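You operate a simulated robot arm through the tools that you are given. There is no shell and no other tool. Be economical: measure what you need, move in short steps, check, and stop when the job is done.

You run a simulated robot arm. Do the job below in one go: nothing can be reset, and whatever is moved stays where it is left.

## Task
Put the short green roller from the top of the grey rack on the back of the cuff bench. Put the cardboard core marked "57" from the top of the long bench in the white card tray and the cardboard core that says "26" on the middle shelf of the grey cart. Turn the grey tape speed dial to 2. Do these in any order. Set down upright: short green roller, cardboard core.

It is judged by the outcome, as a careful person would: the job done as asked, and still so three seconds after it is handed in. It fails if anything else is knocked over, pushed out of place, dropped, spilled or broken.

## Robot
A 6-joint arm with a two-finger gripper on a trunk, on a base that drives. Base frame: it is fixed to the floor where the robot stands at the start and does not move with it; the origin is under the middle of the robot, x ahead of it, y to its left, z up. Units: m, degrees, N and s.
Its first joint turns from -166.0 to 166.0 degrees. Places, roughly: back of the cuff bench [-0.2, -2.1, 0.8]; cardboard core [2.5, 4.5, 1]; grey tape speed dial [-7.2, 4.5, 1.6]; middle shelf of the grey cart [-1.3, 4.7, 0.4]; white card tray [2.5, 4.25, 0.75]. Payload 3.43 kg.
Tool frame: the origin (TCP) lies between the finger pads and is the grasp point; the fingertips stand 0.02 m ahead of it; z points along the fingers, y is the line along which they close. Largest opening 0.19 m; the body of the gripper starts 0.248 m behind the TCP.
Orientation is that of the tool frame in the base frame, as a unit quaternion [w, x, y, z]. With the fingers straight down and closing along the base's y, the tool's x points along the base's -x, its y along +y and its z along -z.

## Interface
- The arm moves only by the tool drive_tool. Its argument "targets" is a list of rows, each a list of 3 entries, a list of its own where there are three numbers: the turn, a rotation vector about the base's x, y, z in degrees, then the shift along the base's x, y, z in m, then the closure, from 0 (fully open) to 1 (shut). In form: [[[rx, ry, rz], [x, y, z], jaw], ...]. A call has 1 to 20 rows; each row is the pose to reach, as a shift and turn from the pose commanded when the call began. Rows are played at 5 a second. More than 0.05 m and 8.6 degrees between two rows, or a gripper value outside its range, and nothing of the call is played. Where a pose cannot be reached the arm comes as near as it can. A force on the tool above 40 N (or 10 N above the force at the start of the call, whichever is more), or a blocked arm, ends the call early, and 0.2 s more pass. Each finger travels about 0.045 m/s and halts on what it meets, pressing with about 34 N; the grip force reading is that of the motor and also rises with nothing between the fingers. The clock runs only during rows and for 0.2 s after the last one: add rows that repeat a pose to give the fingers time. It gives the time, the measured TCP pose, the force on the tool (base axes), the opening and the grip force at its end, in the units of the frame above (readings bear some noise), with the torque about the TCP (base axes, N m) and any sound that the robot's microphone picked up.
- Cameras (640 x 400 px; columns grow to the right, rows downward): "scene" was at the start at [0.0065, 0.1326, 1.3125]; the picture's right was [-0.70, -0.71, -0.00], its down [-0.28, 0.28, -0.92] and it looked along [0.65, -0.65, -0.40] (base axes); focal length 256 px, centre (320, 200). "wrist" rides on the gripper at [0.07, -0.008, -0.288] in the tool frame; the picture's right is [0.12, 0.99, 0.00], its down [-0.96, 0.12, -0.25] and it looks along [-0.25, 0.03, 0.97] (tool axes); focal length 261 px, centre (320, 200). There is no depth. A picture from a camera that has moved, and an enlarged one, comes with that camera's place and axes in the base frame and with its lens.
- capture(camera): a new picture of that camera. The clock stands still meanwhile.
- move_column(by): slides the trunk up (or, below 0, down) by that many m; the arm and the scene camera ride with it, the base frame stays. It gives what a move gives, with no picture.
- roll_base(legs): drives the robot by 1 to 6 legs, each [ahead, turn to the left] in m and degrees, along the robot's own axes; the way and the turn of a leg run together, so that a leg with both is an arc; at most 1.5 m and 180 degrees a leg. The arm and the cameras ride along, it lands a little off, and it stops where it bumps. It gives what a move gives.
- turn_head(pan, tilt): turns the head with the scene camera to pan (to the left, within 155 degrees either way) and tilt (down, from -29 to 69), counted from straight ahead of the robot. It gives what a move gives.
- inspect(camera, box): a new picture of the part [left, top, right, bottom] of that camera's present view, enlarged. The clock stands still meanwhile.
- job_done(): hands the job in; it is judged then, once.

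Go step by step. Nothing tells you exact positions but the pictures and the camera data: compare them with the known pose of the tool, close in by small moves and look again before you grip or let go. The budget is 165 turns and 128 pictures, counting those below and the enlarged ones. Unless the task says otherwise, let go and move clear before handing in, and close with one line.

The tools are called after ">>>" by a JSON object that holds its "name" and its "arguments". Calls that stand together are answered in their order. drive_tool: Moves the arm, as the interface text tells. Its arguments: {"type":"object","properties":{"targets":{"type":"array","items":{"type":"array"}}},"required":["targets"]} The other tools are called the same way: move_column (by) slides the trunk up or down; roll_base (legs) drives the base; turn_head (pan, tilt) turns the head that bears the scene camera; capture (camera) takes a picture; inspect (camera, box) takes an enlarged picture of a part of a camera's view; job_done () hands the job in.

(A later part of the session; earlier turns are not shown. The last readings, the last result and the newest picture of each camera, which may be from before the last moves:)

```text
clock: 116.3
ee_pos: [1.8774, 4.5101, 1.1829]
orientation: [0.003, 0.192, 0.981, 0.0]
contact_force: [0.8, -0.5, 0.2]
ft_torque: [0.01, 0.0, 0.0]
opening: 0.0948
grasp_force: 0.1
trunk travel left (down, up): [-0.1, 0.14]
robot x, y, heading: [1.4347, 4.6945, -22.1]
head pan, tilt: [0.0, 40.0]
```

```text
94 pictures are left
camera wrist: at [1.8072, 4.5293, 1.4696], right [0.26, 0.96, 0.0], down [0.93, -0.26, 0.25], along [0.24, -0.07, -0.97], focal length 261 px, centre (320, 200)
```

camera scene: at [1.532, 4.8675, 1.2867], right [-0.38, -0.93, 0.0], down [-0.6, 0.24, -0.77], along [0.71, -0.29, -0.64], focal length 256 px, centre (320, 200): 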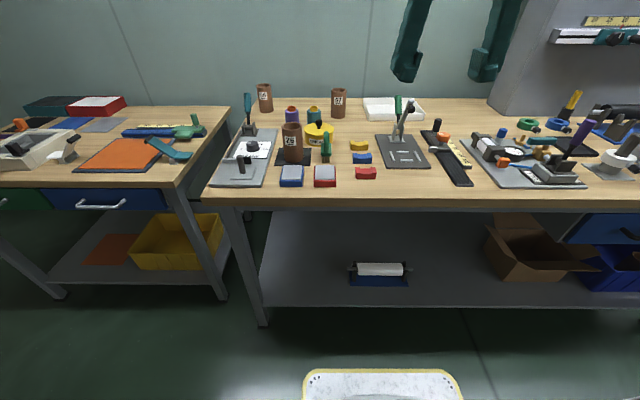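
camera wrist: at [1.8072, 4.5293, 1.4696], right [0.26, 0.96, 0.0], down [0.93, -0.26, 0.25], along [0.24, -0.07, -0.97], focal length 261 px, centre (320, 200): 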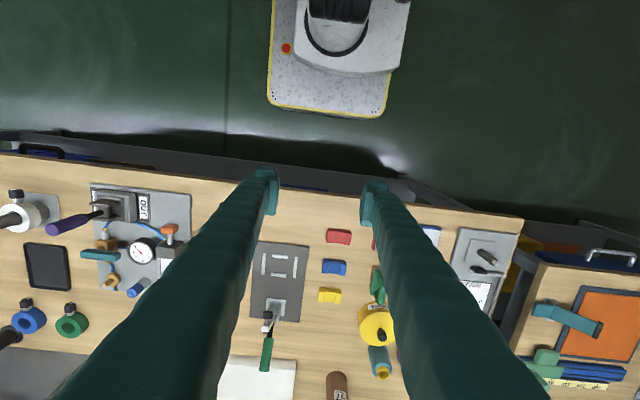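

Core 57 ≈ (2.51, 4.38), tray front near (2.37, 4.18), bench top ≈0.855. Close in by 0.19 m, leaving a few cm of gap.

>>> {"name": "roll_base", "arguments": {"legs": [[0.19, 0]]}}

>>> {"name": "turn_head", "arguments": {"pan": 0, "tilt": 32}}

>>> {"name": "capture", "arguments": {"camera": "scene"}}

>>> {"name": "inspect", "arguments": {"camera": "scene", "box": [240, 60, 440, 185]}}

>>> {"name": "capture", "arguments": {"camera": "wrist"}}

```text
clock: 117.9
ee_pos: [2.0591, 4.439, 1.1823]
orientation: [0.003, 0.191, 0.982, -0.001]
contact_force: [-0.3, -0.3, 0.0]
ft_torque: [-0.01, -0.04, -0.03]
opening: 0.0951
grasp_force: 0.1
trunk travel left (down, up): [-0.1, 0.14]
robot x, y, heading: [1.6091, 4.6228, -22.1]
head pan, tilt: [0.0, 40.0]
```

```text
clock: 118.5
ee_pos: [2.0583, 4.4376, 1.1818]
orientation: [0.003, 0.191, 0.982, 0.0]
contact_force: [0.6, 0.4, -0.4]
ft_torque: [0.0, 0.01, 0.01]
opening: 0.095
grasp_force: 0.0
trunk travel left (down, up): [-0.1, 0.14]
robot x, y, heading: [1.613, 4.6207, -21.6]
head pan, tilt: [0.0, 32.0]
```

```text
93 pictures are left
camera scene: at [1.7165, 4.793, 1.2988], right [-0.37, -0.93, 0.0], down [-0.49, 0.2, -0.85], along [0.79, -0.32, -0.53], focal length 256 px, centre (320, 200)
```

scene: 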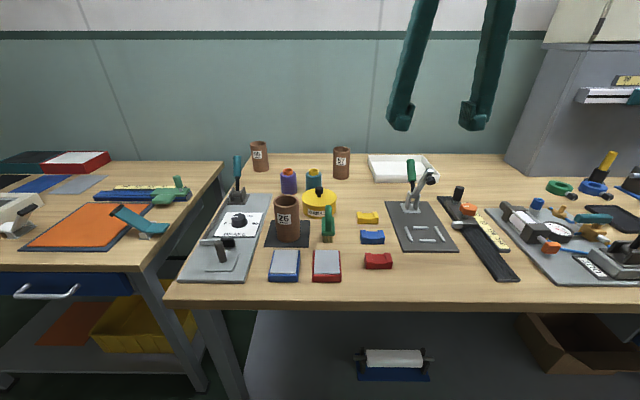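

```text
3.20 times, centred on (340, 122) of scene
camera zoom: at [1.7165, 4.793, 1.2988], right [-0.37, -0.93, 0.0], down [-0.49, 0.2, -0.85], along [0.79, -0.32, -0.53], focal length 819 px, centre (256, 448)
```

zoom: 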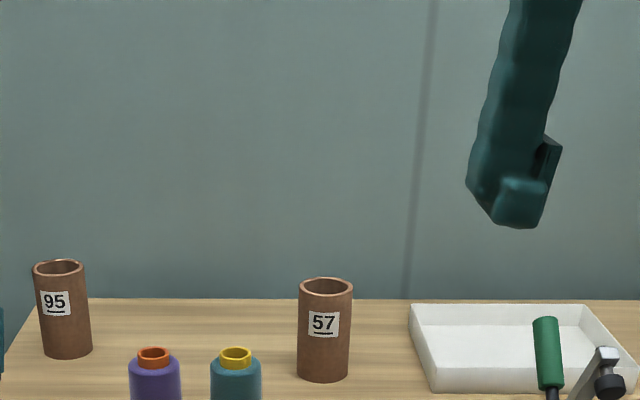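

```text
91 pictures are left
camera wrist: at [1.9883, 4.4573, 1.4696], right [0.26, 0.97, 0.0], down [0.93, -0.25, 0.25], along [0.24, -0.07, -0.97], focal length 261 px, centre (320, 200)
```

wrist: 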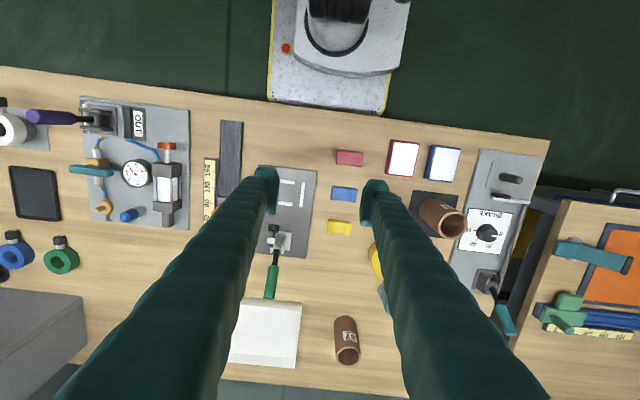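

Core 57 is at (2.49, 4.39), top z≈0.97, diameter 0.06. Tray spans behind the toggle clamp; drop point about (2.42, 4.18). Moving above core 57.

>>> {"name": "drive_tool", "arguments": {"targets": [[[0, 0, 0], [0.043, -0.005, -0.012], 0.5], [[0, 0, 0], [0.086, -0.01, -0.024], 0.5], [[0, 0, 0], [0.13, -0.0145, -0.036], 0.5], [[0, 0, 0], [0.173, -0.019, -0.048], 0.5], [[0, 0, 0], [0.216, -0.024, -0.06], 0.5], [[0, 0, 0], [0.26, -0.029, -0.072], 0.5], [[0, 0, 0], [0.303, -0.034, -0.084], 0.5], [[0, 0, 0], [0.346, -0.038, -0.096], 0.5], [[0, 0, 0], [0.39, -0.043, -0.108], 0.5], [[0, 0, 0], [0.432, -0.048, -0.12], 0.5], [[0, 0, 0], [0.432, -0.048, -0.12], 0.5]]}}

>>> {"name": "capture", "arguments": {"camera": "wrist"}}

>>> {"name": "inspect", "arguments": {"camera": "scene", "box": [240, 60, 440, 185]}}

```text
clock: 121.0
ee_pos: [2.4893, 4.3896, 1.0616]
orientation: [0.003, 0.19, 0.982, 0.001]
contact_force: [0.6, -0.6, -1.1]
ft_torque: [0.03, 0.06, -0.01]
opening: 0.095
grasp_force: 0.1
trunk travel left (down, up): [-0.1, 0.14]
robot x, y, heading: [1.6182, 4.6197, -22.1]
head pan, tilt: [0.0, 32.0]
```

```text
90 pictures are left
camera wrist: at [2.42, 4.4083, 1.3507], right [0.26, 0.97, 0.0], down [0.93, -0.25, 0.25], along [0.24, -0.07, -0.97], focal length 261 px, centre (320, 200)
```

wrist: 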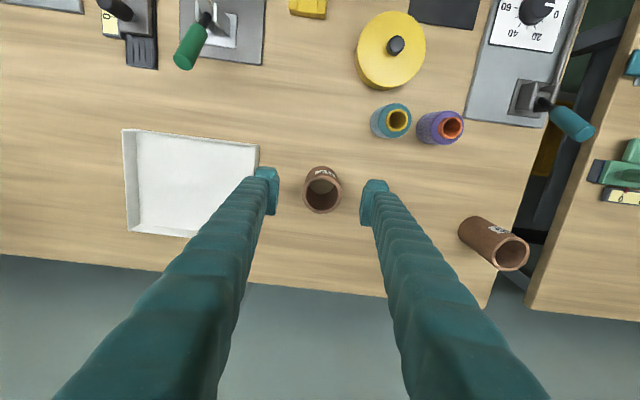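

```text
3.20 times, centred on (340, 122) of scene
camera zoom: at [1.7169, 4.793, 1.2988], right [-0.37, -0.93, 0.0], down [-0.49, 0.2, -0.85], along [0.79, -0.32, -0.53], focal length 819 px, centre (256, 448)
```

zoom: 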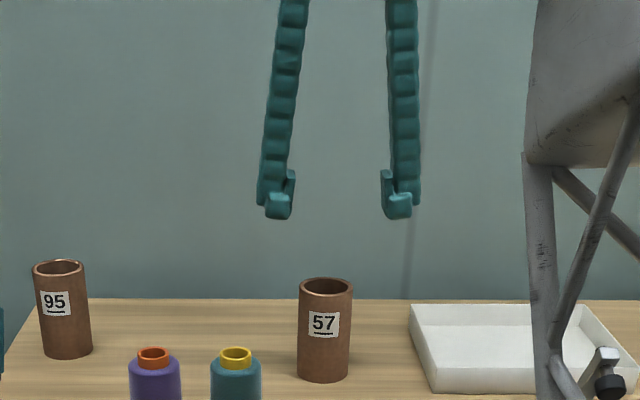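

Aligned within 1–2 cm. Small correction, descend to z≈0.94 and grip.

>>> {"name": "drive_tool", "arguments": {"targets": [[[0, 0, 0], [0.012, -0.004, -0.04], 0.5], [[0, 0, 0], [0.012, -0.004, -0.08], 0.5], [[0, 0, 0], [0.012, -0.004, -0.12], 0.5], [[0, 0, 0], [0.012, -0.004, -0.12], 0.6], [[0, 0, 0], [0.012, -0.004, -0.12], 0.7], [[0, 0, 0], [0.012, -0.004, -0.12], 0.75], [[0, 0, 0], [0.012, -0.004, -0.12], 0.75], [[0, 0, 0], [0.012, -0.004, -0.12], 0.75]]}}

>>> {"name": "inspect", "arguments": {"camera": "scene", "box": [240, 60, 440, 185]}}

```text
clock: 122.8
ee_pos: [2.503, 4.3847, 0.9445]
orientation: [0.002, 0.19, 0.982, -0.001]
contact_force: [0.4, 0.2, 0.0]
ft_torque: [-0.01, -0.01, -0.01]
opening: 0.0605
grasp_force: 34.1
trunk travel left (down, up): [-0.1, 0.14]
robot x, y, heading: [1.6118, 4.619, -22.1]
head pan, tilt: [0.0, 32.0]
```

```text
3.20 times, centred on (340, 122) of scene
camera zoom: at [1.7166, 4.793, 1.2988], right [-0.37, -0.93, 0.0], down [-0.49, 0.2, -0.85], along [0.79, -0.32, -0.53], focal length 819 px, centre (256, 448)
```

zoom: 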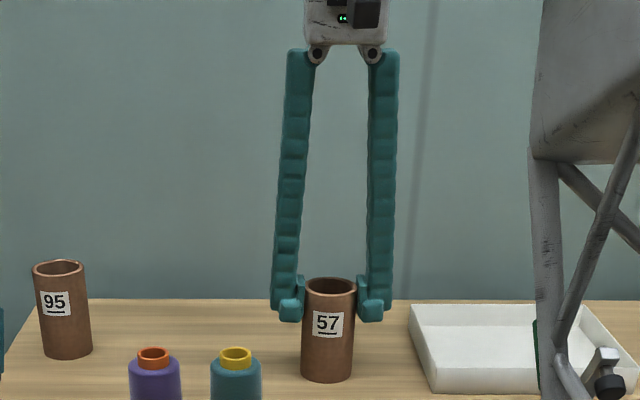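

Gripped at 0.0605 m. Lift 8 cm and carry over the tray.

>>> {"name": "drive_tool", "arguments": {"targets": [[[0, 0, 0], [0, 0, 0.03], 0.75], [[0, 0, 0], [0, 0, 0.06], 0.75], [[0, 0, 0], [0, 0, 0.08], 0.75], [[0, 0, 0], [-0.0146, -0.043, 0.08], 0.75], [[0, 0, 0], [-0.029, -0.086, 0.08], 0.75], [[0, 0, 0], [-0.044, -0.13, 0.08], 0.75], [[0, 0, 0], [-0.058, -0.173, 0.08], 0.75], [[0, 0, 0], [-0.073, -0.216, 0.08], 0.75], [[0, 0, 0], [-0.073, -0.216, 0.08], 0.75]]}}

>>> {"name": "capture", "arguments": {"camera": "wrist"}}

>>> {"name": "capture", "arguments": {"camera": "scene"}}

```text
clock: 124.8
ee_pos: [2.4302, 4.1694, 1.0219]
orientation: [0.004, 0.191, 0.982, 0.0]
contact_force: [0.8, -0.1, -0.7]
ft_torque: [0.01, 0.03, -0.02]
opening: 0.0605
grasp_force: 33.8
trunk travel left (down, up): [-0.1, 0.14]
robot x, y, heading: [1.6169, 4.6171, -21.6]
head pan, tilt: [0.0, 32.0]
```

```text
87 pictures are left
camera wrist: at [2.3606, 4.1879, 1.3104], right [0.26, 0.97, 0.0], down [0.93, -0.25, 0.25], along [0.24, -0.07, -0.97], focal length 261 px, centre (320, 200)
```

wrist: 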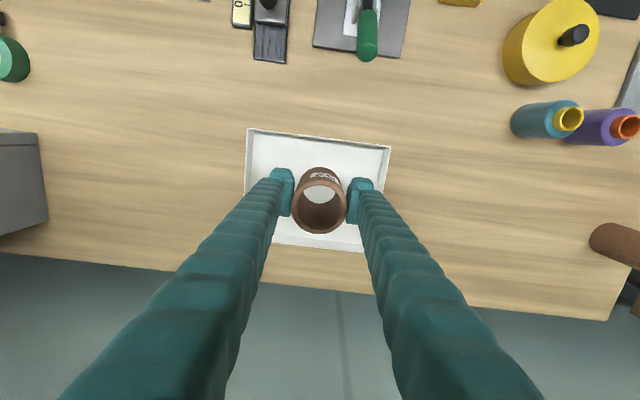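

```text
86 pictures are left
camera scene: at [1.7165, 4.7929, 1.2988], right [-0.37, -0.93, 0.0], down [-0.49, 0.2, -0.85], along [0.79, -0.32, -0.53], focal length 256 px, centre (320, 200)
```

scene: 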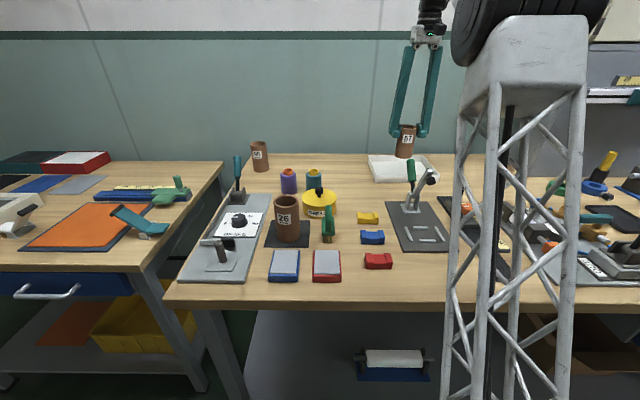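

Core is over the tray. Lower slowly to contact.

>>> {"name": "drive_tool", "arguments": {"targets": [[[0, 0, 0], [0, 0, -0.03], 0.75], [[0, 0, 0], [0, 0, -0.055], 0.75], [[0, 0, 0], [0, 0, -0.064], 0.75], [[0, 0, 0], [0, 0, -0.067], 0.75], [[0, 0, 0], [0, 0, -0.07], 0.75], [[0, 0, 0], [0, 0, -0.073], 0.75], [[0, 0, 0], [0, 0, -0.075], 0.75], [[0, 0, 0], [0, 0, -0.077], 0.75], [[0, 0, 0], [0, 0, -0.079], 0.75]]}}

>>> {"name": "inspect", "arguments": {"camera": "scene", "box": [340, 80, 460, 200]}}

```text
clock: 126.8
ee_pos: [2.4298, 4.1707, 0.9468]
orientation: [0.005, 0.191, 0.982, -0.001]
contact_force: [3.3, -0.7, 38.3]
ft_torque: [-0.05, -0.28, 0.31]
opening: 0.0607
grasp_force: 34.3
trunk travel left (down, up): [-0.1, 0.14]
robot x, y, heading: [1.6114, 4.6223, -22.1]
head pan, tilt: [0.0, 32.0]
```

```text
3.33 times, centred on (400, 140) of scene
camera zoom: at [1.7154, 4.7936, 1.2995], right [-0.37, -0.93, 0.0], down [-0.49, 0.2, -0.85], along [0.79, -0.32, -0.53], focal length 853 px, centre (53, 400)
```

zoom: 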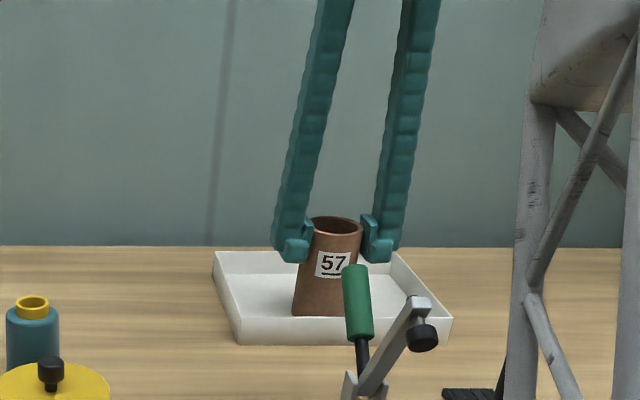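

It is on the tray floor. Ease off, release, and rise.

>>> {"name": "drive_tool", "arguments": {"targets": [[[0, 0, 0], [0, 0, 0.004], 0.75], [[0, 0, 0], [0, 0, 0.004], 0.65], [[0, 0, 0], [0, 0, 0.004], 0.55], [[0, 0, 0], [0, 0, 0.004], 0.5], [[0, 0, 0], [0, 0, 0.004], 0.5], [[0, 0, 0], [0, 0, 0.03], 0.5], [[0, 0, 0], [0, 0, 0.07], 0.5], [[0, 0, 0], [0, 0, 0.1], 0.5], [[0, 0, 0], [0, 0, 0.1], 0.5]]}}

>>> {"name": "inspect", "arguments": {"camera": "scene", "box": [340, 80, 460, 200]}}

>>> {"name": "capture", "arguments": {"camera": "wrist"}}

```text
clock: 128.8
ee_pos: [2.4317, 4.1714, 1.0426]
orientation: [0.003, 0.191, 0.982, -0.001]
contact_force: [-0.7, -0.2, 0.5]
ft_torque: [-0.03, 0.04, 0.02]
opening: 0.0949
grasp_force: 0.0
trunk travel left (down, up): [-0.1, 0.14]
robot x, y, heading: [1.61, 4.6195, -22.0]
head pan, tilt: [0.0, 32.0]
```

```text
3.33 times, centred on (400, 140) of scene
camera zoom: at [1.7165, 4.7929, 1.2988], right [-0.37, -0.93, 0.0], down [-0.49, 0.2, -0.85], along [0.79, -0.32, -0.53], focal length 853 px, centre (53, 400)
```

zoom: 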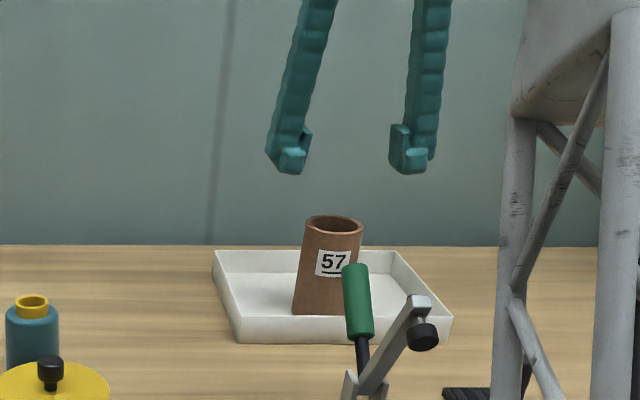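

```text
83 pictures are left
camera wrist: at [2.3602, 4.191, 1.3303], right [0.26, 0.97, 0.0], down [0.93, -0.25, 0.25], along [0.24, -0.07, -0.97], focal length 261 px, centre (320, 200)
```

wrist: 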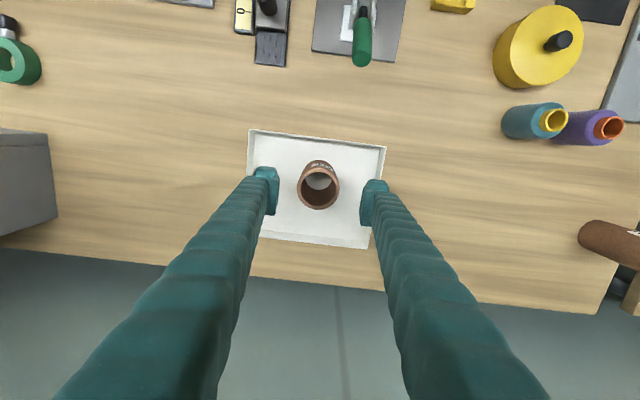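

Core 57 stands in the tray. Now rise and move above core 26 (≈(2.21, 4.665)).

>>> {"name": "drive_tool", "arguments": {"targets": [[[0, 0, 0], [-0.01, 0.03, 0.03], 0.5], [[0, 0, 0], [-0.02, 0.06, 0.06], 0.5], [[0, 0, 0], [-0.035, 0.1, 0.08], 0.5], [[0, 0, 0], [-0.052, 0.144, 0.09], 0.5], [[0, 0, 0], [-0.068, 0.188, 0.09], 0.5], [[0, 0, 0], [-0.085, 0.232, 0.09], 0.5], [[0, 0, 0], [-0.102, 0.276, 0.09], 0.5], [[0, 0, 0], [-0.12, 0.318, 0.09], 0.5], [[0, 0, 0], [-0.14, 0.36, 0.09], 0.5], [[0, 0, 0], [-0.16, 0.402, 0.09], 0.5], [[0, 0, 0], [-0.18, 0.444, 0.09], 0.5], [[0, 0, 0], [-0.2, 0.475, 0.09], 0.5], [[0, 0, 0], [-0.22, 0.494, 0.09], 0.5], [[0, 0, 0], [-0.22, 0.494, 0.09], 0.5]]}}

>>> {"name": "capture", "arguments": {"camera": "wrist"}}

>>> {"name": "inspect", "arguments": {"camera": "scene", "box": [200, 120, 400, 300]}}

```text
clock: 131.8
ee_pos: [2.2112, 4.6676, 1.1343]
orientation: [0.003, 0.191, 0.982, 0.0]
contact_force: [-0.1, -0.5, 0.0]
ft_torque: [0.05, -0.01, 0.06]
opening: 0.0949
grasp_force: 0.1
trunk travel left (down, up): [-0.1, 0.14]
robot x, y, heading: [1.6114, 4.6208, -21.8]
head pan, tilt: [0.0, 32.0]
```

```text
82 pictures are left
camera wrist: at [2.1401, 4.6857, 1.422], right [0.26, 0.97, 0.0], down [0.93, -0.25, 0.25], along [0.24, -0.07, -0.97], focal length 261 px, centre (320, 200)
```

wrist: 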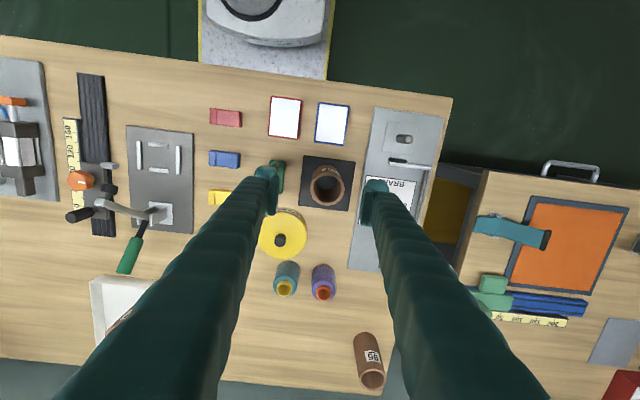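

```text
2.22 times, centred on (300, 210) of scene
camera zoom: at [1.7165, 4.793, 1.2988], right [-0.37, -0.93, 0.0], down [-0.49, 0.2, -0.85], along [0.79, -0.32, -0.53], focal length 569 px, centre (364, 178)
```

zoom: 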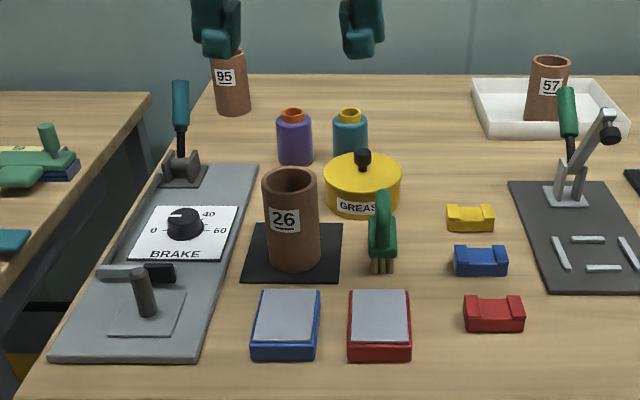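

Core 26 is at (2.225, 4.671), top 0.977. Before choosing the grip I need to see the cart's middle shelf clearance.

>>> {"name": "turn_head", "arguments": {"pan": 155, "tilt": 12}}

>>> {"name": "capture", "arguments": {"camera": "scene"}}

>>> {"name": "turn_head", "arguments": {"pan": -155, "tilt": 12}}

>>> {"name": "capture", "arguments": {"camera": "scene"}}

```text
clock: 134.2
ee_pos: [2.2114, 4.6664, 1.1341]
orientation: [0.001, 0.191, 0.982, 0.0]
contact_force: [-0.7, -0.1, 0.5]
ft_torque: [0.01, 0.01, 0.01]
opening: 0.0951
grasp_force: 0.1
trunk travel left (down, up): [-0.1, 0.14]
robot x, y, heading: [1.6107, 4.6198, -21.7]
head pan, tilt: [154.7, 12.0]
```

```text
80 pictures are left
camera scene: at [1.5702, 4.895, 1.331], right [0.73, 0.68, 0.0], down [0.14, -0.15, -0.98], along [-0.66, 0.72, -0.21], focal length 256 px, centre (320, 200)
```

scene: 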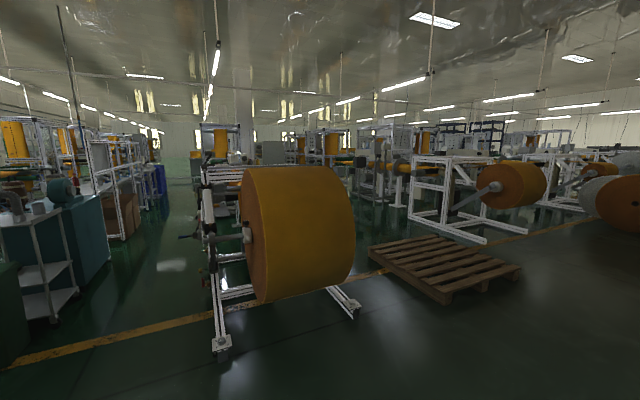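

```text
clock: 138.3
ee_pos: [2.211, 4.6656, 1.1348]
orientation: [0.003, 0.19, 0.982, -0.001]
contact_force: [0.3, 0.1, 1.0]
ft_torque: [0.03, 0.02, -0.01]
opening: 0.0951
grasp_force: 0.0
trunk travel left (down, up): [-0.1, 0.14]
robot x, y, heading: [1.6168, 4.6206, -21.9]
head pan, tilt: [-154.7, 12.0]
```

```text
79 pictures are left
camera scene: at [1.5404, 4.821, 1.3311], right [-0.06, 1.0, 0.0], down [0.21, 0.01, -0.98], along [-0.98, -0.06, -0.21], focal length 256 px, centre (320, 200)
```

scene: 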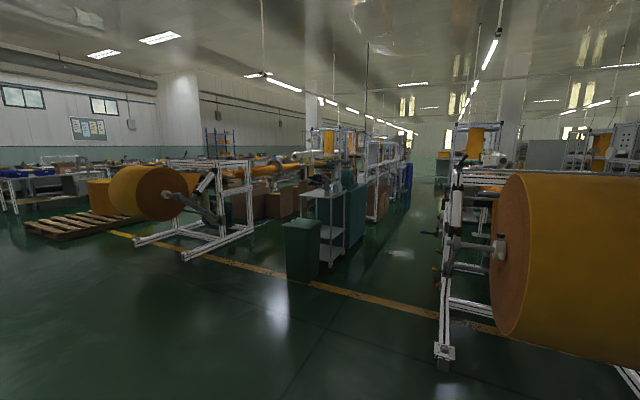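

>>> {"name": "inspect", "arguments": {"camera": "scene", "box": [265, 150, 385, 290]}}

```text
2.86 times, centred on (325, 220) of scene
camera zoom: at [1.5404, 4.821, 1.3311], right [-0.06, 1.0, 0.0], down [0.21, 0.01, -0.98], along [-0.98, -0.06, -0.21], focal length 731 px, centre (306, 143)
```

zoom: 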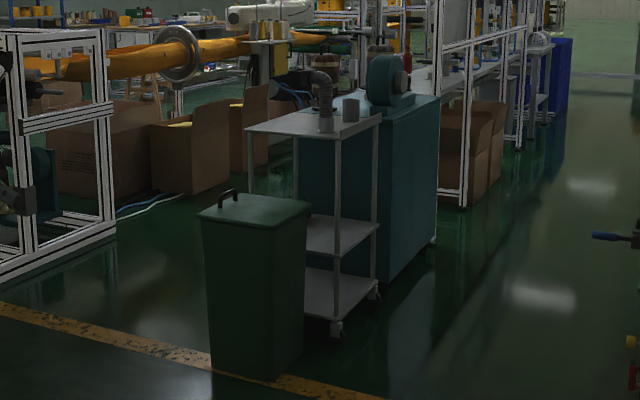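

The cart has three open shelves, so core 26 must be gripped with the tool tilted. I'll tilt the tool 45° forward in place above core 26.

>>> {"name": "drive_tool", "arguments": {"targets": [[[-2.81, -6.95, 0], [0, 0, 0], 0.5], [[-5.63, -13.9, 0], [0, 0, 0], 0.5], [[-8.44, -20.9, 0], [0, 0, 0], 0.5], [[-11.25, -27.8, 0], [0, 0, 0], 0.5], [[-14.06, -34.8, 0], [0, 0, 0], 0.5], [[-16.88, -41.7, 0], [0, 0, 0], 0.5], [[-16.88, -41.7, 0], [0, 0, 0], 0.5]]}}

>>> {"name": "turn_head", "arguments": {"pan": 0, "tilt": 32}}

>>> {"name": "capture", "arguments": {"camera": "scene"}}

>>> {"name": "capture", "arguments": {"camera": "wrist"}}

```text
clock: 139.9
ee_pos: [2.2108, 4.6648, 1.1331]
orientation: [0.378, 0.176, 0.906, -0.074]
contact_force: [-0.3, -0.1, 1.0]
ft_torque: [0.0, 0.0, 0.01]
opening: 0.095
grasp_force: 0.0
trunk travel left (down, up): [-0.1, 0.14]
robot x, y, heading: [1.6157, 4.6215, -21.8]
head pan, tilt: [-154.7, 12.0]
```

```text
clock: 142.3
ee_pos: [2.2095, 4.6637, 1.1331]
orientation: [0.379, 0.175, 0.906, -0.074]
contact_force: [-1.1, -0.3, 0.4]
ft_torque: [0.02, -0.01, 0.02]
opening: 0.0949
grasp_force: 0.0
trunk travel left (down, up): [-0.1, 0.14]
robot x, y, heading: [1.6139, 4.6214, -21.9]
head pan, tilt: [0.0, 32.0]
```

```text
77 pictures are left
camera scene: at [1.7172, 4.7913, 1.3038], right [-0.39, -0.92, 0.0], down [-0.45, 0.19, -0.88], along [0.81, -0.34, -0.48], focal length 256 px, centre (320, 200)
```

scene: 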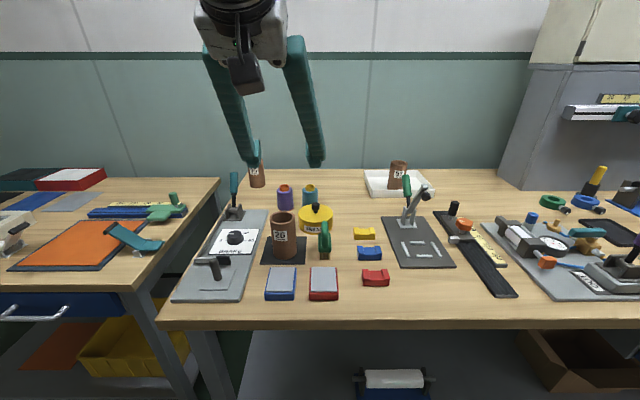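

```text
76 pictures are left
camera wrist: at [1.9708, 4.7521, 1.2856], right [0.29, 0.95, -0.09], down [0.51, -0.08, 0.86], along [0.81, -0.3, -0.51], focal length 261 px, centre (320, 200)
```

wrist: 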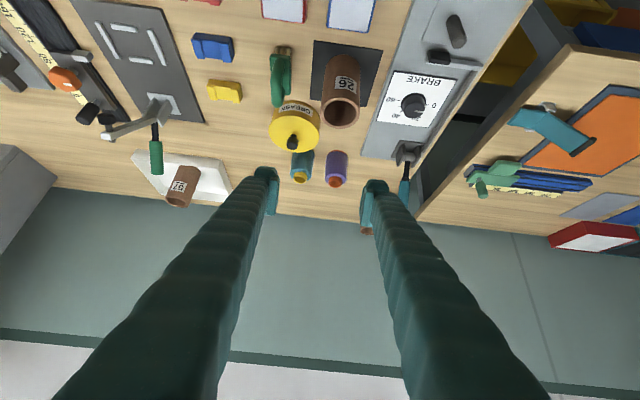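

Tilted pose reached. Descend toward core 26 and check the alignment from both cameras.

>>> {"name": "drive_tool", "arguments": {"targets": [[[0, 0, 0], [0.01, 0.006, -0.04], 0.55], [[0, 0, 0], [0.016, 0.011, -0.08], 0.55], [[0, 0, 0], [0.016, 0.011, -0.11], 0.55], [[0, 0, 0], [0.016, 0.011, -0.13], 0.55], [[0, 0, 0], [0.016, 0.011, -0.13], 0.55]]}}

>>> {"name": "capture", "arguments": {"camera": "wrist"}}

>>> {"name": "inspect", "arguments": {"camera": "scene", "box": [200, 120, 380, 310]}}

```text
clock: 143.6
ee_pos: [2.2273, 4.6744, 1.0033]
orientation: [0.378, 0.177, 0.906, -0.073]
contact_force: [0.7, -0.2, 0.0]
ft_torque: [0.02, -0.01, -0.03]
opening: 0.0854
grasp_force: 0.0
trunk travel left (down, up): [-0.1, 0.14]
robot x, y, heading: [1.6096, 4.6184, -21.8]
head pan, tilt: [0.0, 32.0]
```

```text
75 pictures are left
camera wrist: at [1.9872, 4.7617, 1.1556], right [0.29, 0.95, -0.09], down [0.51, -0.08, 0.86], along [0.81, -0.3, -0.51], focal length 261 px, centre (320, 200)
```

wrist: 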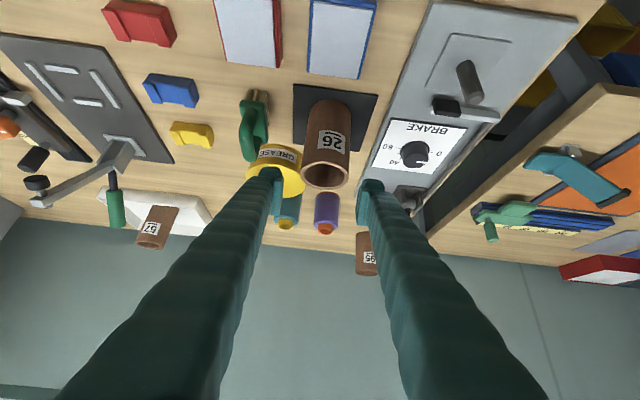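

```text
2.11 times, centred on (290, 215) of scene
camera zoom: at [1.7164, 4.793, 1.2988], right [-0.37, -0.93, 0.0], down [-0.49, 0.2, -0.85], along [0.79, -0.32, -0.53], focal length 539 px, centre (383, 168)
```

zoom: 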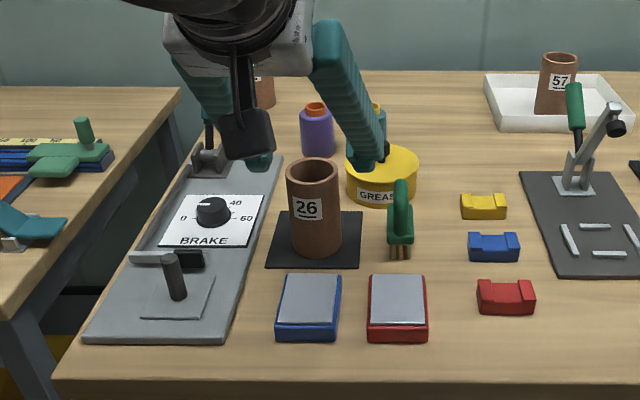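

Aligned. Descend to z≈0.938 and grip.

>>> {"name": "drive_tool", "arguments": {"targets": [[[0, 0, 0], [-0.002, 0.001, -0.03], 0.55], [[0, 0, 0], [-0.002, 0.001, -0.055], 0.55], [[0, 0, 0], [-0.002, 0.001, -0.065], 0.55], [[0, 0, 0], [-0.002, 0.001, -0.065], 0.65], [[0, 0, 0], [-0.002, 0.001, -0.065], 0.75], [[0, 0, 0], [-0.002, 0.001, -0.065], 0.75], [[0, 0, 0], [-0.002, 0.001, -0.065], 0.75]]}}

>>> {"name": "inspect", "arguments": {"camera": "scene", "box": [200, 120, 380, 310]}}

>>> {"name": "capture", "arguments": {"camera": "wrist"}}

```text
clock: 145.2
ee_pos: [2.2247, 4.6747, 0.9382]
orientation: [0.378, 0.176, 0.906, -0.074]
contact_force: [1.2, 0.9, 1.6]
ft_torque: [0.02, -0.05, -0.03]
opening: 0.0595
grasp_force: 34.1
trunk travel left (down, up): [-0.1, 0.14]
robot x, y, heading: [1.6159, 4.6167, -22.1]
head pan, tilt: [0.0, 32.0]
```

```text
2.11 times, centred on (290, 215) of scene
camera zoom: at [1.7164, 4.793, 1.2988], right [-0.37, -0.93, 0.0], down [-0.49, 0.2, -0.85], along [0.79, -0.32, -0.53], focal length 539 px, centre (383, 168)
```

zoom: 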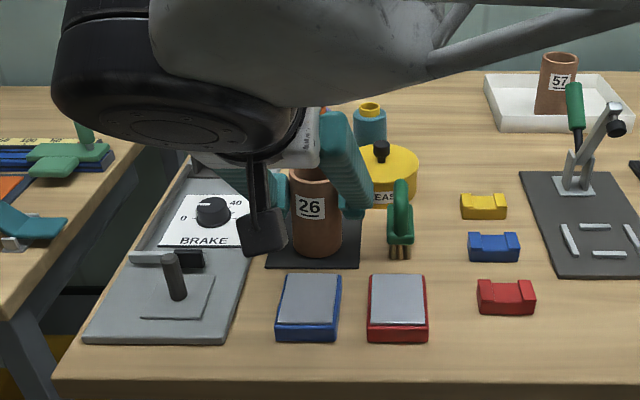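

```text
72 pictures are left
camera wrist: at [1.9851, 4.7619, 1.0914], right [0.29, 0.95, -0.09], down [0.51, -0.08, 0.86], along [0.81, -0.3, -0.51], focal length 261 px, centre (320, 200)
```

wrist: 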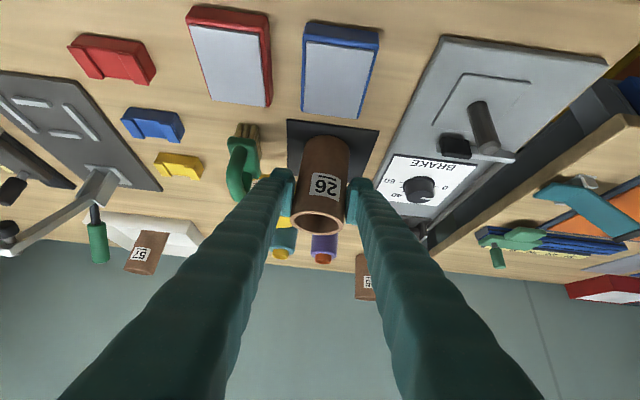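

Gripped 26. Lift straight up clear.

>>> {"name": "drive_tool", "arguments": {"targets": [[[0, 0, 0], [0, 0, 0.02], 0.75], [[0, 0, 0], [0, 0, 0.05], 0.75], [[0, 0, 0], [0, 0, 0.09], 0.75], [[0, 0, 0], [0, 0, 0.13], 0.75], [[0, 0, 0], [0, 0, 0.17], 0.75], [[0, 0, 0], [0, 0, 0.2], 0.75], [[0, 0, 0], [0, 0, 0.2], 0.75]]}}

>>> {"name": "capture", "arguments": {"camera": "scene"}}

```text
clock: 146.8
ee_pos: [2.225, 4.6759, 1.1392]
orientation: [0.378, 0.176, 0.906, -0.074]
contact_force: [-0.2, -0.4, -0.9]
ft_torque: [-0.02, 0.0, -0.01]
opening: 0.0595
grasp_force: 34.0
trunk travel left (down, up): [-0.1, 0.14]
robot x, y, heading: [1.6132, 4.6221, -21.7]
head pan, tilt: [0.0, 32.0]
```

```text
71 pictures are left
camera scene: at [1.7182, 4.7936, 1.304], right [-0.36, -0.93, 0.0], down [-0.45, 0.17, -0.88], along [0.82, -0.32, -0.48], focal length 256 px, centre (320, 200)
```

scene: 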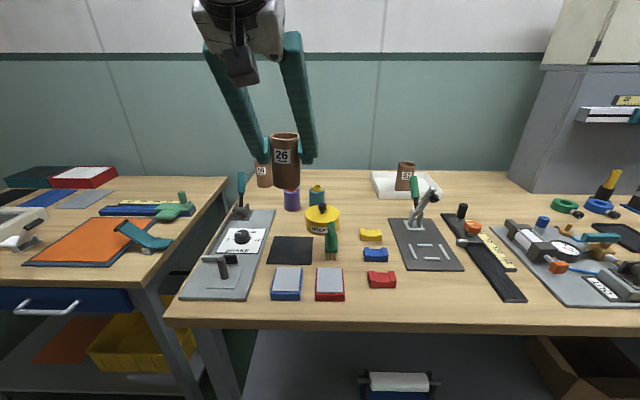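

The lifted arm seems to nudge the camera head slightly, so I'll back away from the bench and shift the tool to the robot's right.

>>> {"name": "roll_base", "arguments": {"legs": [[-0.65, 0]]}}

>>> {"name": "drive_tool", "arguments": {"targets": [[[0, 0, 0], [-0.0165, -0.0408, 0], 0.75], [[0, 0, 0], [-0.033, -0.0815, 0], 0.75], [[0, 0, 0], [-0.0495, -0.122, 0], 0.75], [[0, 0, 0], [-0.066, -0.163, 0], 0.75], [[0, 0, 0], [-0.0825, -0.204, 0], 0.75], [[0, 0, 0], [-0.099, -0.245, 0], 0.75], [[0, 0, 0], [-0.1155, -0.286, 0], 0.75], [[0, 0, 0], [-0.132, -0.326, 0], 0.75], [[0, 0, 0], [-0.132, -0.326, 0], 0.75]]}}

>>> {"name": "turn_head", "arguments": {"pan": -150, "tilt": 25}}

>>> {"name": "capture", "arguments": {"camera": "scene"}}

>>> {"name": "turn_head", "arguments": {"pan": 155, "tilt": 25}}

>>> {"name": "capture", "arguments": {"camera": "scene"}}

```text
clock: 150.3
ee_pos: [1.6252, 4.915, 1.1391]
orientation: [0.377, 0.177, 0.906, -0.075]
contact_force: [-0.2, 0.6, -0.5]
ft_torque: [0.0, -0.01, -0.01]
opening: 0.0597
grasp_force: 33.9
trunk travel left (down, up): [-0.1, 0.14]
robot x, y, heading: [1.0157, 4.8631, -22.1]
head pan, tilt: [0.0, 32.0]
```

```text
clock: 152.5
ee_pos: [1.5304, 4.6674, 1.1403]
orientation: [0.384, 0.096, 0.918, -0.041]
contact_force: [0.0, 0.5, -0.1]
ft_torque: [-0.01, -0.02, -0.01]
opening: 0.0595
grasp_force: 34.1
trunk travel left (down, up): [-0.1, 0.14]
robot x, y, heading: [1.0125, 4.8619, -22.3]
head pan, tilt: [0.0, 32.0]
stopped in row 9: the arm was blocked; the commanded pose is now the measured one
```

```text
clock: 154.9
ee_pos: [1.5313, 4.6688, 1.1392]
orientation: [0.384, 0.096, 0.917, -0.041]
contact_force: [0.3, -0.2, -0.1]
ft_torque: [0.01, 0.03, 0.01]
opening: 0.0599
grasp_force: 34.0
trunk travel left (down, up): [-0.1, 0.14]
robot x, y, heading: [1.0135, 4.8624, -22.0]
head pan, tilt: [-150.0, 25.0]
```

```text
70 pictures are left
camera scene: at [1.0661, 4.9809, 1.3122], right [-0.94, -0.33, 0.0], down [-0.13, 0.38, -0.92], along [0.3, -0.87, -0.4], focal length 256 px, centre (320, 200)
```

scene: 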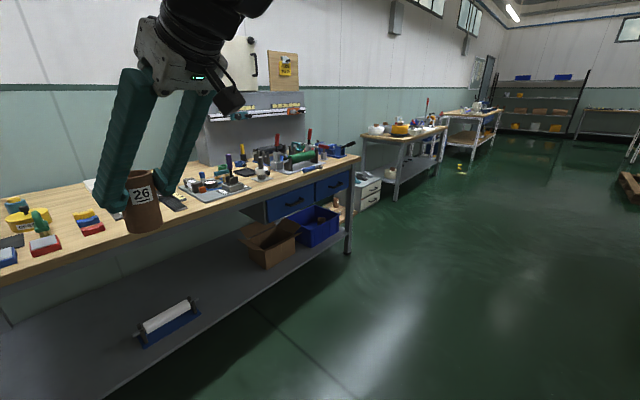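

```text
clock: 159.0
ee_pos: [1.53, 4.668, 1.1391]
orientation: [0.384, 0.096, 0.917, -0.041]
contact_force: [0.2, 0.6, -0.7]
ft_torque: [0.01, -0.03, -0.03]
opening: 0.0595
grasp_force: 34.4
trunk travel left (down, up): [-0.1, 0.14]
robot x, y, heading: [1.0154, 4.8613, -22.2]
head pan, tilt: [154.7, 25.0]
```

```text
69 pictures are left
camera scene: at [0.9734, 5.1361, 1.3099], right [0.74, 0.68, 0.0], down [0.29, -0.31, -0.91], along [-0.61, 0.67, -0.42], focal length 256 px, centre (320, 200)
```

scene: 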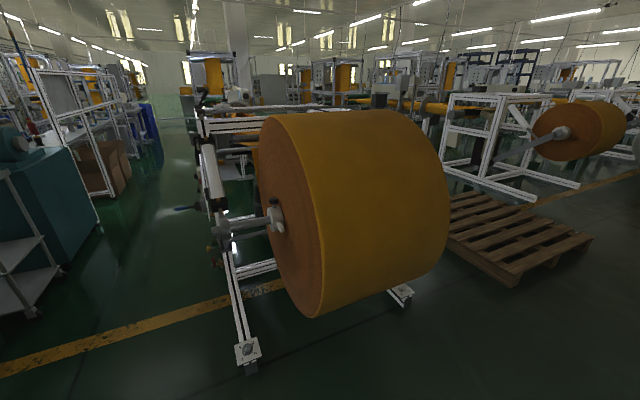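

The camera head was in the arm's way; it's turned aside now. Continue shifting the tool to the right and straighten its yaw.

>>> {"name": "drive_tool", "arguments": {"targets": [[[0, 0, 0], [-0.0165, -0.0408, 0], 0.75], [[0, 0, 0], [-0.033, -0.0815, 0], 0.75], [[0, 0, 0], [-0.0495, -0.122, 0], 0.75], [[0, 0, 0], [-0.066, -0.163, 0], 0.75], [[0, 0, 0], [-0.0825, -0.204, 0], 0.75], [[0, 0, 0], [-0.0825, -0.204, 0], 0.75]]}}

>>> {"name": "turn_head", "arguments": {"pan": 100, "tilt": 20}}

>>> {"name": "turn_head", "arguments": {"pan": -20, "tilt": 20}}

>>> {"name": "capture", "arguments": {"camera": "scene"}}

```text
clock: 160.1
ee_pos: [1.541, 4.6662, 1.1539]
orientation: [0.395, -0.065, 0.916, 0.011]
contact_force: [-0.6, -1.0, -0.7]
ft_torque: [-0.02, 0.03, 0.02]
opening: 0.0598
grasp_force: 34.1
trunk travel left (down, up): [-0.1, 0.14]
robot x, y, heading: [1.0154, 4.8618, -22.2]
head pan, tilt: [154.7, 25.0]
stopped in row 5: the arm was blocked; the commanded pose is now the measured one
```

```text
clock: 161.3
ee_pos: [1.5407, 4.6671, 1.1553]
orientation: [0.396, -0.064, 0.916, 0.009]
contact_force: [0.6, -0.2, 0.0]
ft_torque: [0.01, 0.01, 0.0]
opening: 0.0595
grasp_force: 33.8
trunk travel left (down, up): [-0.1, 0.14]
robot x, y, heading: [1.0159, 4.8622, -22.3]
head pan, tilt: [100.0, 20.0]
```

```text
clock: 163.3
ee_pos: [1.54, 4.6662, 1.1563]
orientation: [0.395, -0.064, 0.916, 0.01]
contact_force: [-0.5, -0.4, -0.2]
ft_torque: [-0.02, 0.03, -0.03]
opening: 0.0593
grasp_force: 33.9
trunk travel left (down, up): [-0.1, 0.14]
robot x, y, heading: [1.0171, 4.8601, -21.8]
head pan, tilt: [-20.0, 20.0]
```

```text
68 pictures are left
camera scene: at [1.0725, 5.1538, 1.318], right [0.92, -0.4, 0.0], down [-0.14, -0.31, -0.94], along [0.37, 0.86, -0.34], focal length 256 px, centre (320, 200)
```

scene: 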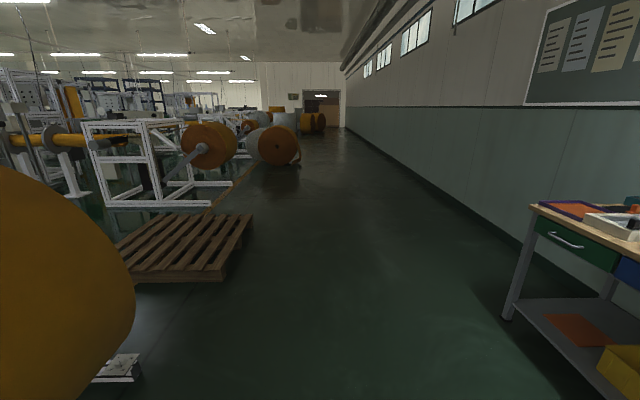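

The forearm is snagging near the camera head. I'll extend the tool outward (forward) to free it, then move right.

>>> {"name": "drive_tool", "arguments": {"targets": [[[0, 0, 0], [0.042, -0.017, -0.01], 0.75], [[0, 0, 0], [0.083, -0.034, -0.02], 0.75], [[0, 0, 0], [0.125, -0.05, -0.03], 0.75], [[0, 0, 0], [0.167, -0.067, -0.04], 0.75], [[0, 0, 0], [0.208, -0.084, -0.05], 0.75], [[0, 0, 0], [0.208, -0.084, -0.05], 0.75]]}}

>>> {"name": "turn_head", "arguments": {"pan": 20, "tilt": 20}}

>>> {"name": "capture", "arguments": {"camera": "scene"}}

```text
clock: 164.7
ee_pos: [1.7476, 4.5817, 1.1061]
orientation: [0.395, -0.064, 0.916, 0.011]
contact_force: [-0.9, -0.8, -0.5]
ft_torque: [0.02, 0.02, 0.04]
opening: 0.0593
grasp_force: 34.5
trunk travel left (down, up): [-0.1, 0.14]
robot x, y, heading: [1.0161, 4.8604, -22.1]
head pan, tilt: [-20.0, 20.0]
```

```text
clock: 165.8
ee_pos: [1.7481, 4.582, 1.1064]
orientation: [0.395, -0.063, 0.917, 0.01]
contact_force: [0.6, 0.3, -0.7]
ft_torque: [-0.01, 0.02, 0.01]
opening: 0.0594
grasp_force: 33.6
trunk travel left (down, up): [-0.1, 0.14]
robot x, y, heading: [1.0209, 4.862, -22.2]
head pan, tilt: [20.0, 20.0]
```

```text
67 pictures are left
camera scene: at [1.1287, 5.0648, 1.318], right [-0.04, -1.0, 0.0], down [-0.34, 0.01, -0.94], along [0.94, -0.03, -0.34], focal length 256 px, centre (320, 200)
```

scene: 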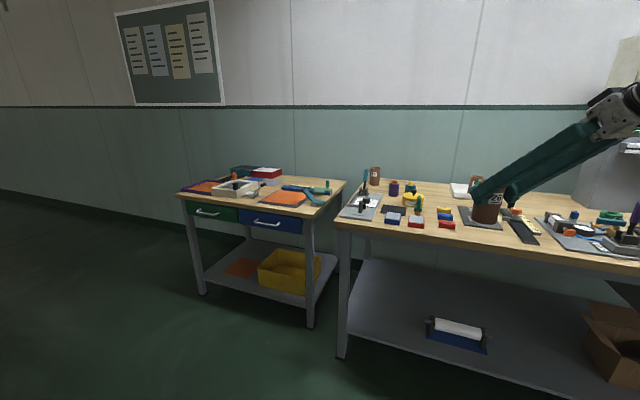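

The arm is free. Now swing the whole arm around the robot axis to its right side, in steps, keeping the tilt.

>>> {"name": "drive_tool", "arguments": {"targets": [[[0, 0, -4.54], [-0.0225, -0.042, 0], 0.75], [[0, 0, -9.08], [-0.048, -0.082, 0], 0.75], [[0, 0, -13.6], [-0.0755, -0.1205, 0], 0.75], [[0, 0, -18.2], [-0.105, -0.157, 0], 0.75], [[0, 0, -22.7], [-0.137, -0.191, 0], 0.75], [[0, 0, -27.2], [-0.1705, -0.223, 0], 0.75], [[0, 0, -31.8], [-0.2055, -0.2525, 0], 0.75], [[0, 0, -36.3], [-0.242, -0.28, 0], 0.75], [[0, 0, -40.9], [-0.28, -0.305, 0], 0.75], [[0, 0, -45.4], [-0.3195, -0.327, 0], 0.75], [[0, 0, -49.9], [-0.36, -0.3465, 0], 0.75], [[0, 0, -54.5], [-0.401, -0.3635, 0], 0.75], [[0, 0, -59.0], [-0.4415, -0.3805, 0], 0.75]]}}

```text
clock: 168.6
ee_pos: [1.3077, 4.2021, 1.1027]
orientation: [0.349, 0.396, 0.829, -0.184]
contact_force: [0.5, 0.2, -0.2]
ft_torque: [0.0, 0.04, -0.04]
opening: 0.0595
grasp_force: 34.1
trunk travel left (down, up): [-0.1, 0.14]
robot x, y, heading: [1.0147, 4.8608, -22.2]
head pan, tilt: [20.0, 20.0]
```

>>> {"name": "drive_tool", "arguments": {"targets": [[[0, 0, -4.52], [-0.046, -0.0125, 0], 0.75], [[0, 0, -9.04], [-0.089, -0.0214, 0], 0.75], [[0, 0, -13.6], [-0.132, -0.0277, 0], 0.75], [[0, 0, -18.1], [-0.175, -0.0312, 0], 0.75], [[0, 0, -22.6], [-0.218, -0.0321, 0], 0.75], [[0, 0, -27.1], [-0.2604, -0.0303, 0], 0.75], [[0, 0, -31.6], [-0.3025, -0.0259, 0], 0.75], [[0, 0, -36.2], [-0.344, -0.019, 0], 0.75], [[0, 0, -40.7], [-0.3845, -0.0096, 0], 0.75], [[0, 0, -45.2], [-0.424, 0.0022, 0], 0.75], [[0, 0, -49.7], [-0.4627, 0.0164, 0], 0.75], [[0, 0, -54.2], [-0.5, 0.0327, 0], 0.75], [[0, 0, -58.7], [-0.539, 0.0471, 0], 0.75]]}}

>>> {"name": "turn_head", "arguments": {"pan": -150, "tilt": 28}}

>>> {"name": "capture", "arguments": {"camera": "scene"}}

```text
clock: 171.4
ee_pos: [0.7668, 4.2497, 1.1061]
orientation: [0.212, 0.752, 0.528, -0.333]
contact_force: [-0.1, 0.7, -0.7]
ft_torque: [0.03, 0.0, -0.01]
opening: 0.0594
grasp_force: 34.6
trunk travel left (down, up): [-0.1, 0.14]
robot x, y, heading: [1.0135, 4.8603, -21.9]
head pan, tilt: [20.0, 20.0]
```

```text
clock: 174.0
ee_pos: [0.7676, 4.2488, 1.1054]
orientation: [0.212, 0.752, 0.529, -0.332]
contact_force: [-0.1, 0.4, -0.4]
ft_torque: [0.01, 0.0, 0.0]
opening: 0.0599
grasp_force: 34.0
trunk travel left (down, up): [-0.1, 0.14]
robot x, y, heading: [1.0184, 4.8602, -22.0]
head pan, tilt: [-150.0, 28.0]
```

```text
66 pictures are left
camera scene: at [1.0959, 5.0829, 1.2555], right [0.24, -0.97, 0.0], down [-0.87, -0.21, -0.44], along [0.43, 0.1, -0.9], focal length 256 px, centre (320, 200)
```

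scene: 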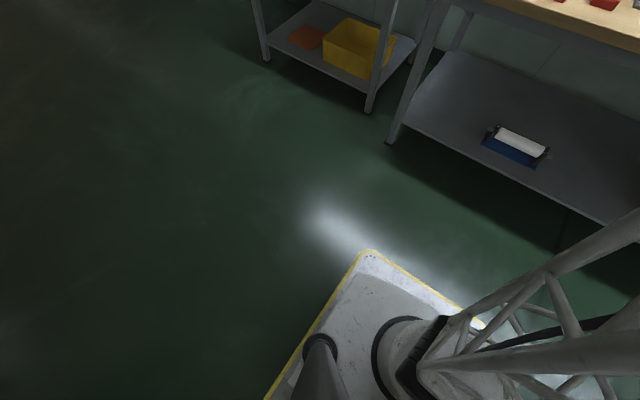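

>>> {"name": "turn_head", "arguments": {"pan": 20, "tilt": -20}}

>>> {"name": "capture", "arguments": {"camera": "scene"}}

>>> {"name": "turn_head", "arguments": {"pan": 150, "tilt": -10}}

>>> {"name": "capture", "arguments": {"camera": "scene"}}

```text
clock: 176.6
ee_pos: [0.7685, 4.2496, 1.1055]
orientation: [0.213, 0.752, 0.529, -0.332]
contact_force: [-0.3, -1.6, -1.0]
ft_torque: [0.03, 0.01, 0.0]
opening: 0.0597
grasp_force: 34.1
trunk travel left (down, up): [-0.1, 0.14]
robot x, y, heading: [1.0169, 4.8629, -21.9]
head pan, tilt: [20.0, -20.0]
```

```text
65 pictures are left
camera scene: at [1.0959, 5.0829, 1.2555], right [0.24, -0.97, 0.0], down [-0.87, -0.21, -0.44], along [0.43, 0.1, -0.9], focal length 256 px, centre (320, 200)
```

scene: 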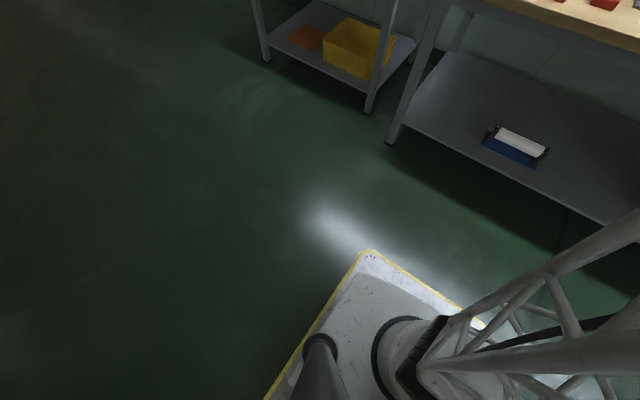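

```text
clock: 178.7
ee_pos: [0.7683, 4.2509, 1.1074]
orientation: [0.213, 0.751, 0.528, -0.333]
contact_force: [0.4, -0.8, -0.5]
ft_torque: [0.02, -0.02, 0.0]
opening: 0.0595
grasp_force: 34.1
trunk travel left (down, up): [-0.1, 0.14]
robot x, y, heading: [1.0152, 4.8621, -21.9]
head pan, tilt: [150.0, -10.0]
```

```text
64 pictures are left
camera scene: at [0.9838, 5.1347, 1.3656], right [0.79, 0.61, 0.0], down [-0.11, 0.14, -0.98], along [-0.6, 0.78, 0.17], focal length 256 px, centre (320, 200)
```

scene: 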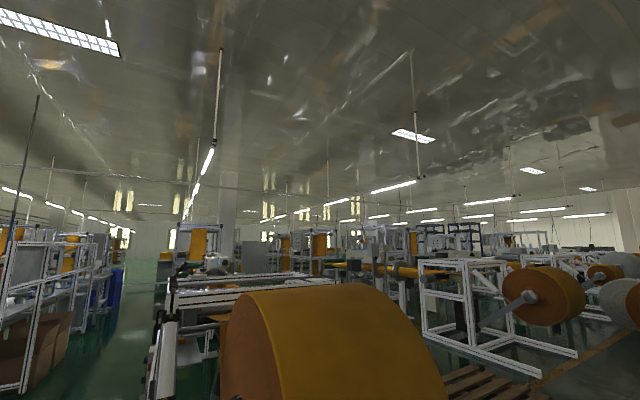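

>>> {"name": "turn_head", "arguments": {"pan": 75, "tilt": -29}}

>>> {"name": "capture", "arguments": {"camera": "scene"}}

>>> {"name": "turn_head", "arguments": {"pan": 10, "tilt": -29}}

>>> {"name": "capture", "arguments": {"camera": "scene"}}

```text
clock: 180.1
ee_pos: [0.7685, 4.2507, 1.1071]
orientation: [0.213, 0.751, 0.529, -0.333]
contact_force: [0.4, -0.7, -0.8]
ft_torque: [0.01, 0.0, 0.07]
opening: 0.0594
grasp_force: 33.7
trunk travel left (down, up): [-0.1, 0.14]
robot x, y, heading: [1.0145, 4.8633, -22.1]
head pan, tilt: [75.0, -28.6]
```

```text
63 pictures are left
camera scene: at [1.0759, 5.1217, 1.3904], right [0.8, -0.6, 0.0], down [0.29, 0.38, -0.88], along [0.53, 0.7, 0.48], focal length 256 px, centre (320, 200)
```

scene: 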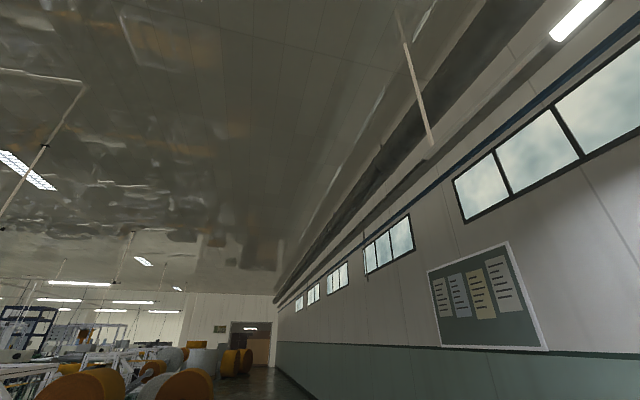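

```text
clock: 181.5
ee_pos: [0.7678, 4.2504, 1.1051]
orientation: [0.213, 0.752, 0.529, -0.331]
contact_force: [-0.1, -0.3, -1.1]
ft_torque: [-0.03, -0.02, 0.0]
opening: 0.0597
grasp_force: 34.3
trunk travel left (down, up): [-0.1, 0.14]
robot x, y, heading: [1.0172, 4.8594, -21.8]
head pan, tilt: [10.0, -28.6]
```

```text
62 pictures are left
camera scene: at [1.1028, 5.0741, 1.3899], right [0.09, -1.0, 0.0], down [0.47, 0.04, -0.88], along [0.88, 0.08, 0.47], focal length 256 px, centre (320, 200)
```

scene: 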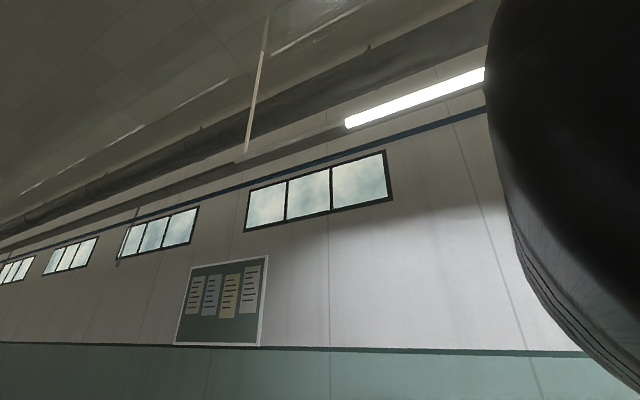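

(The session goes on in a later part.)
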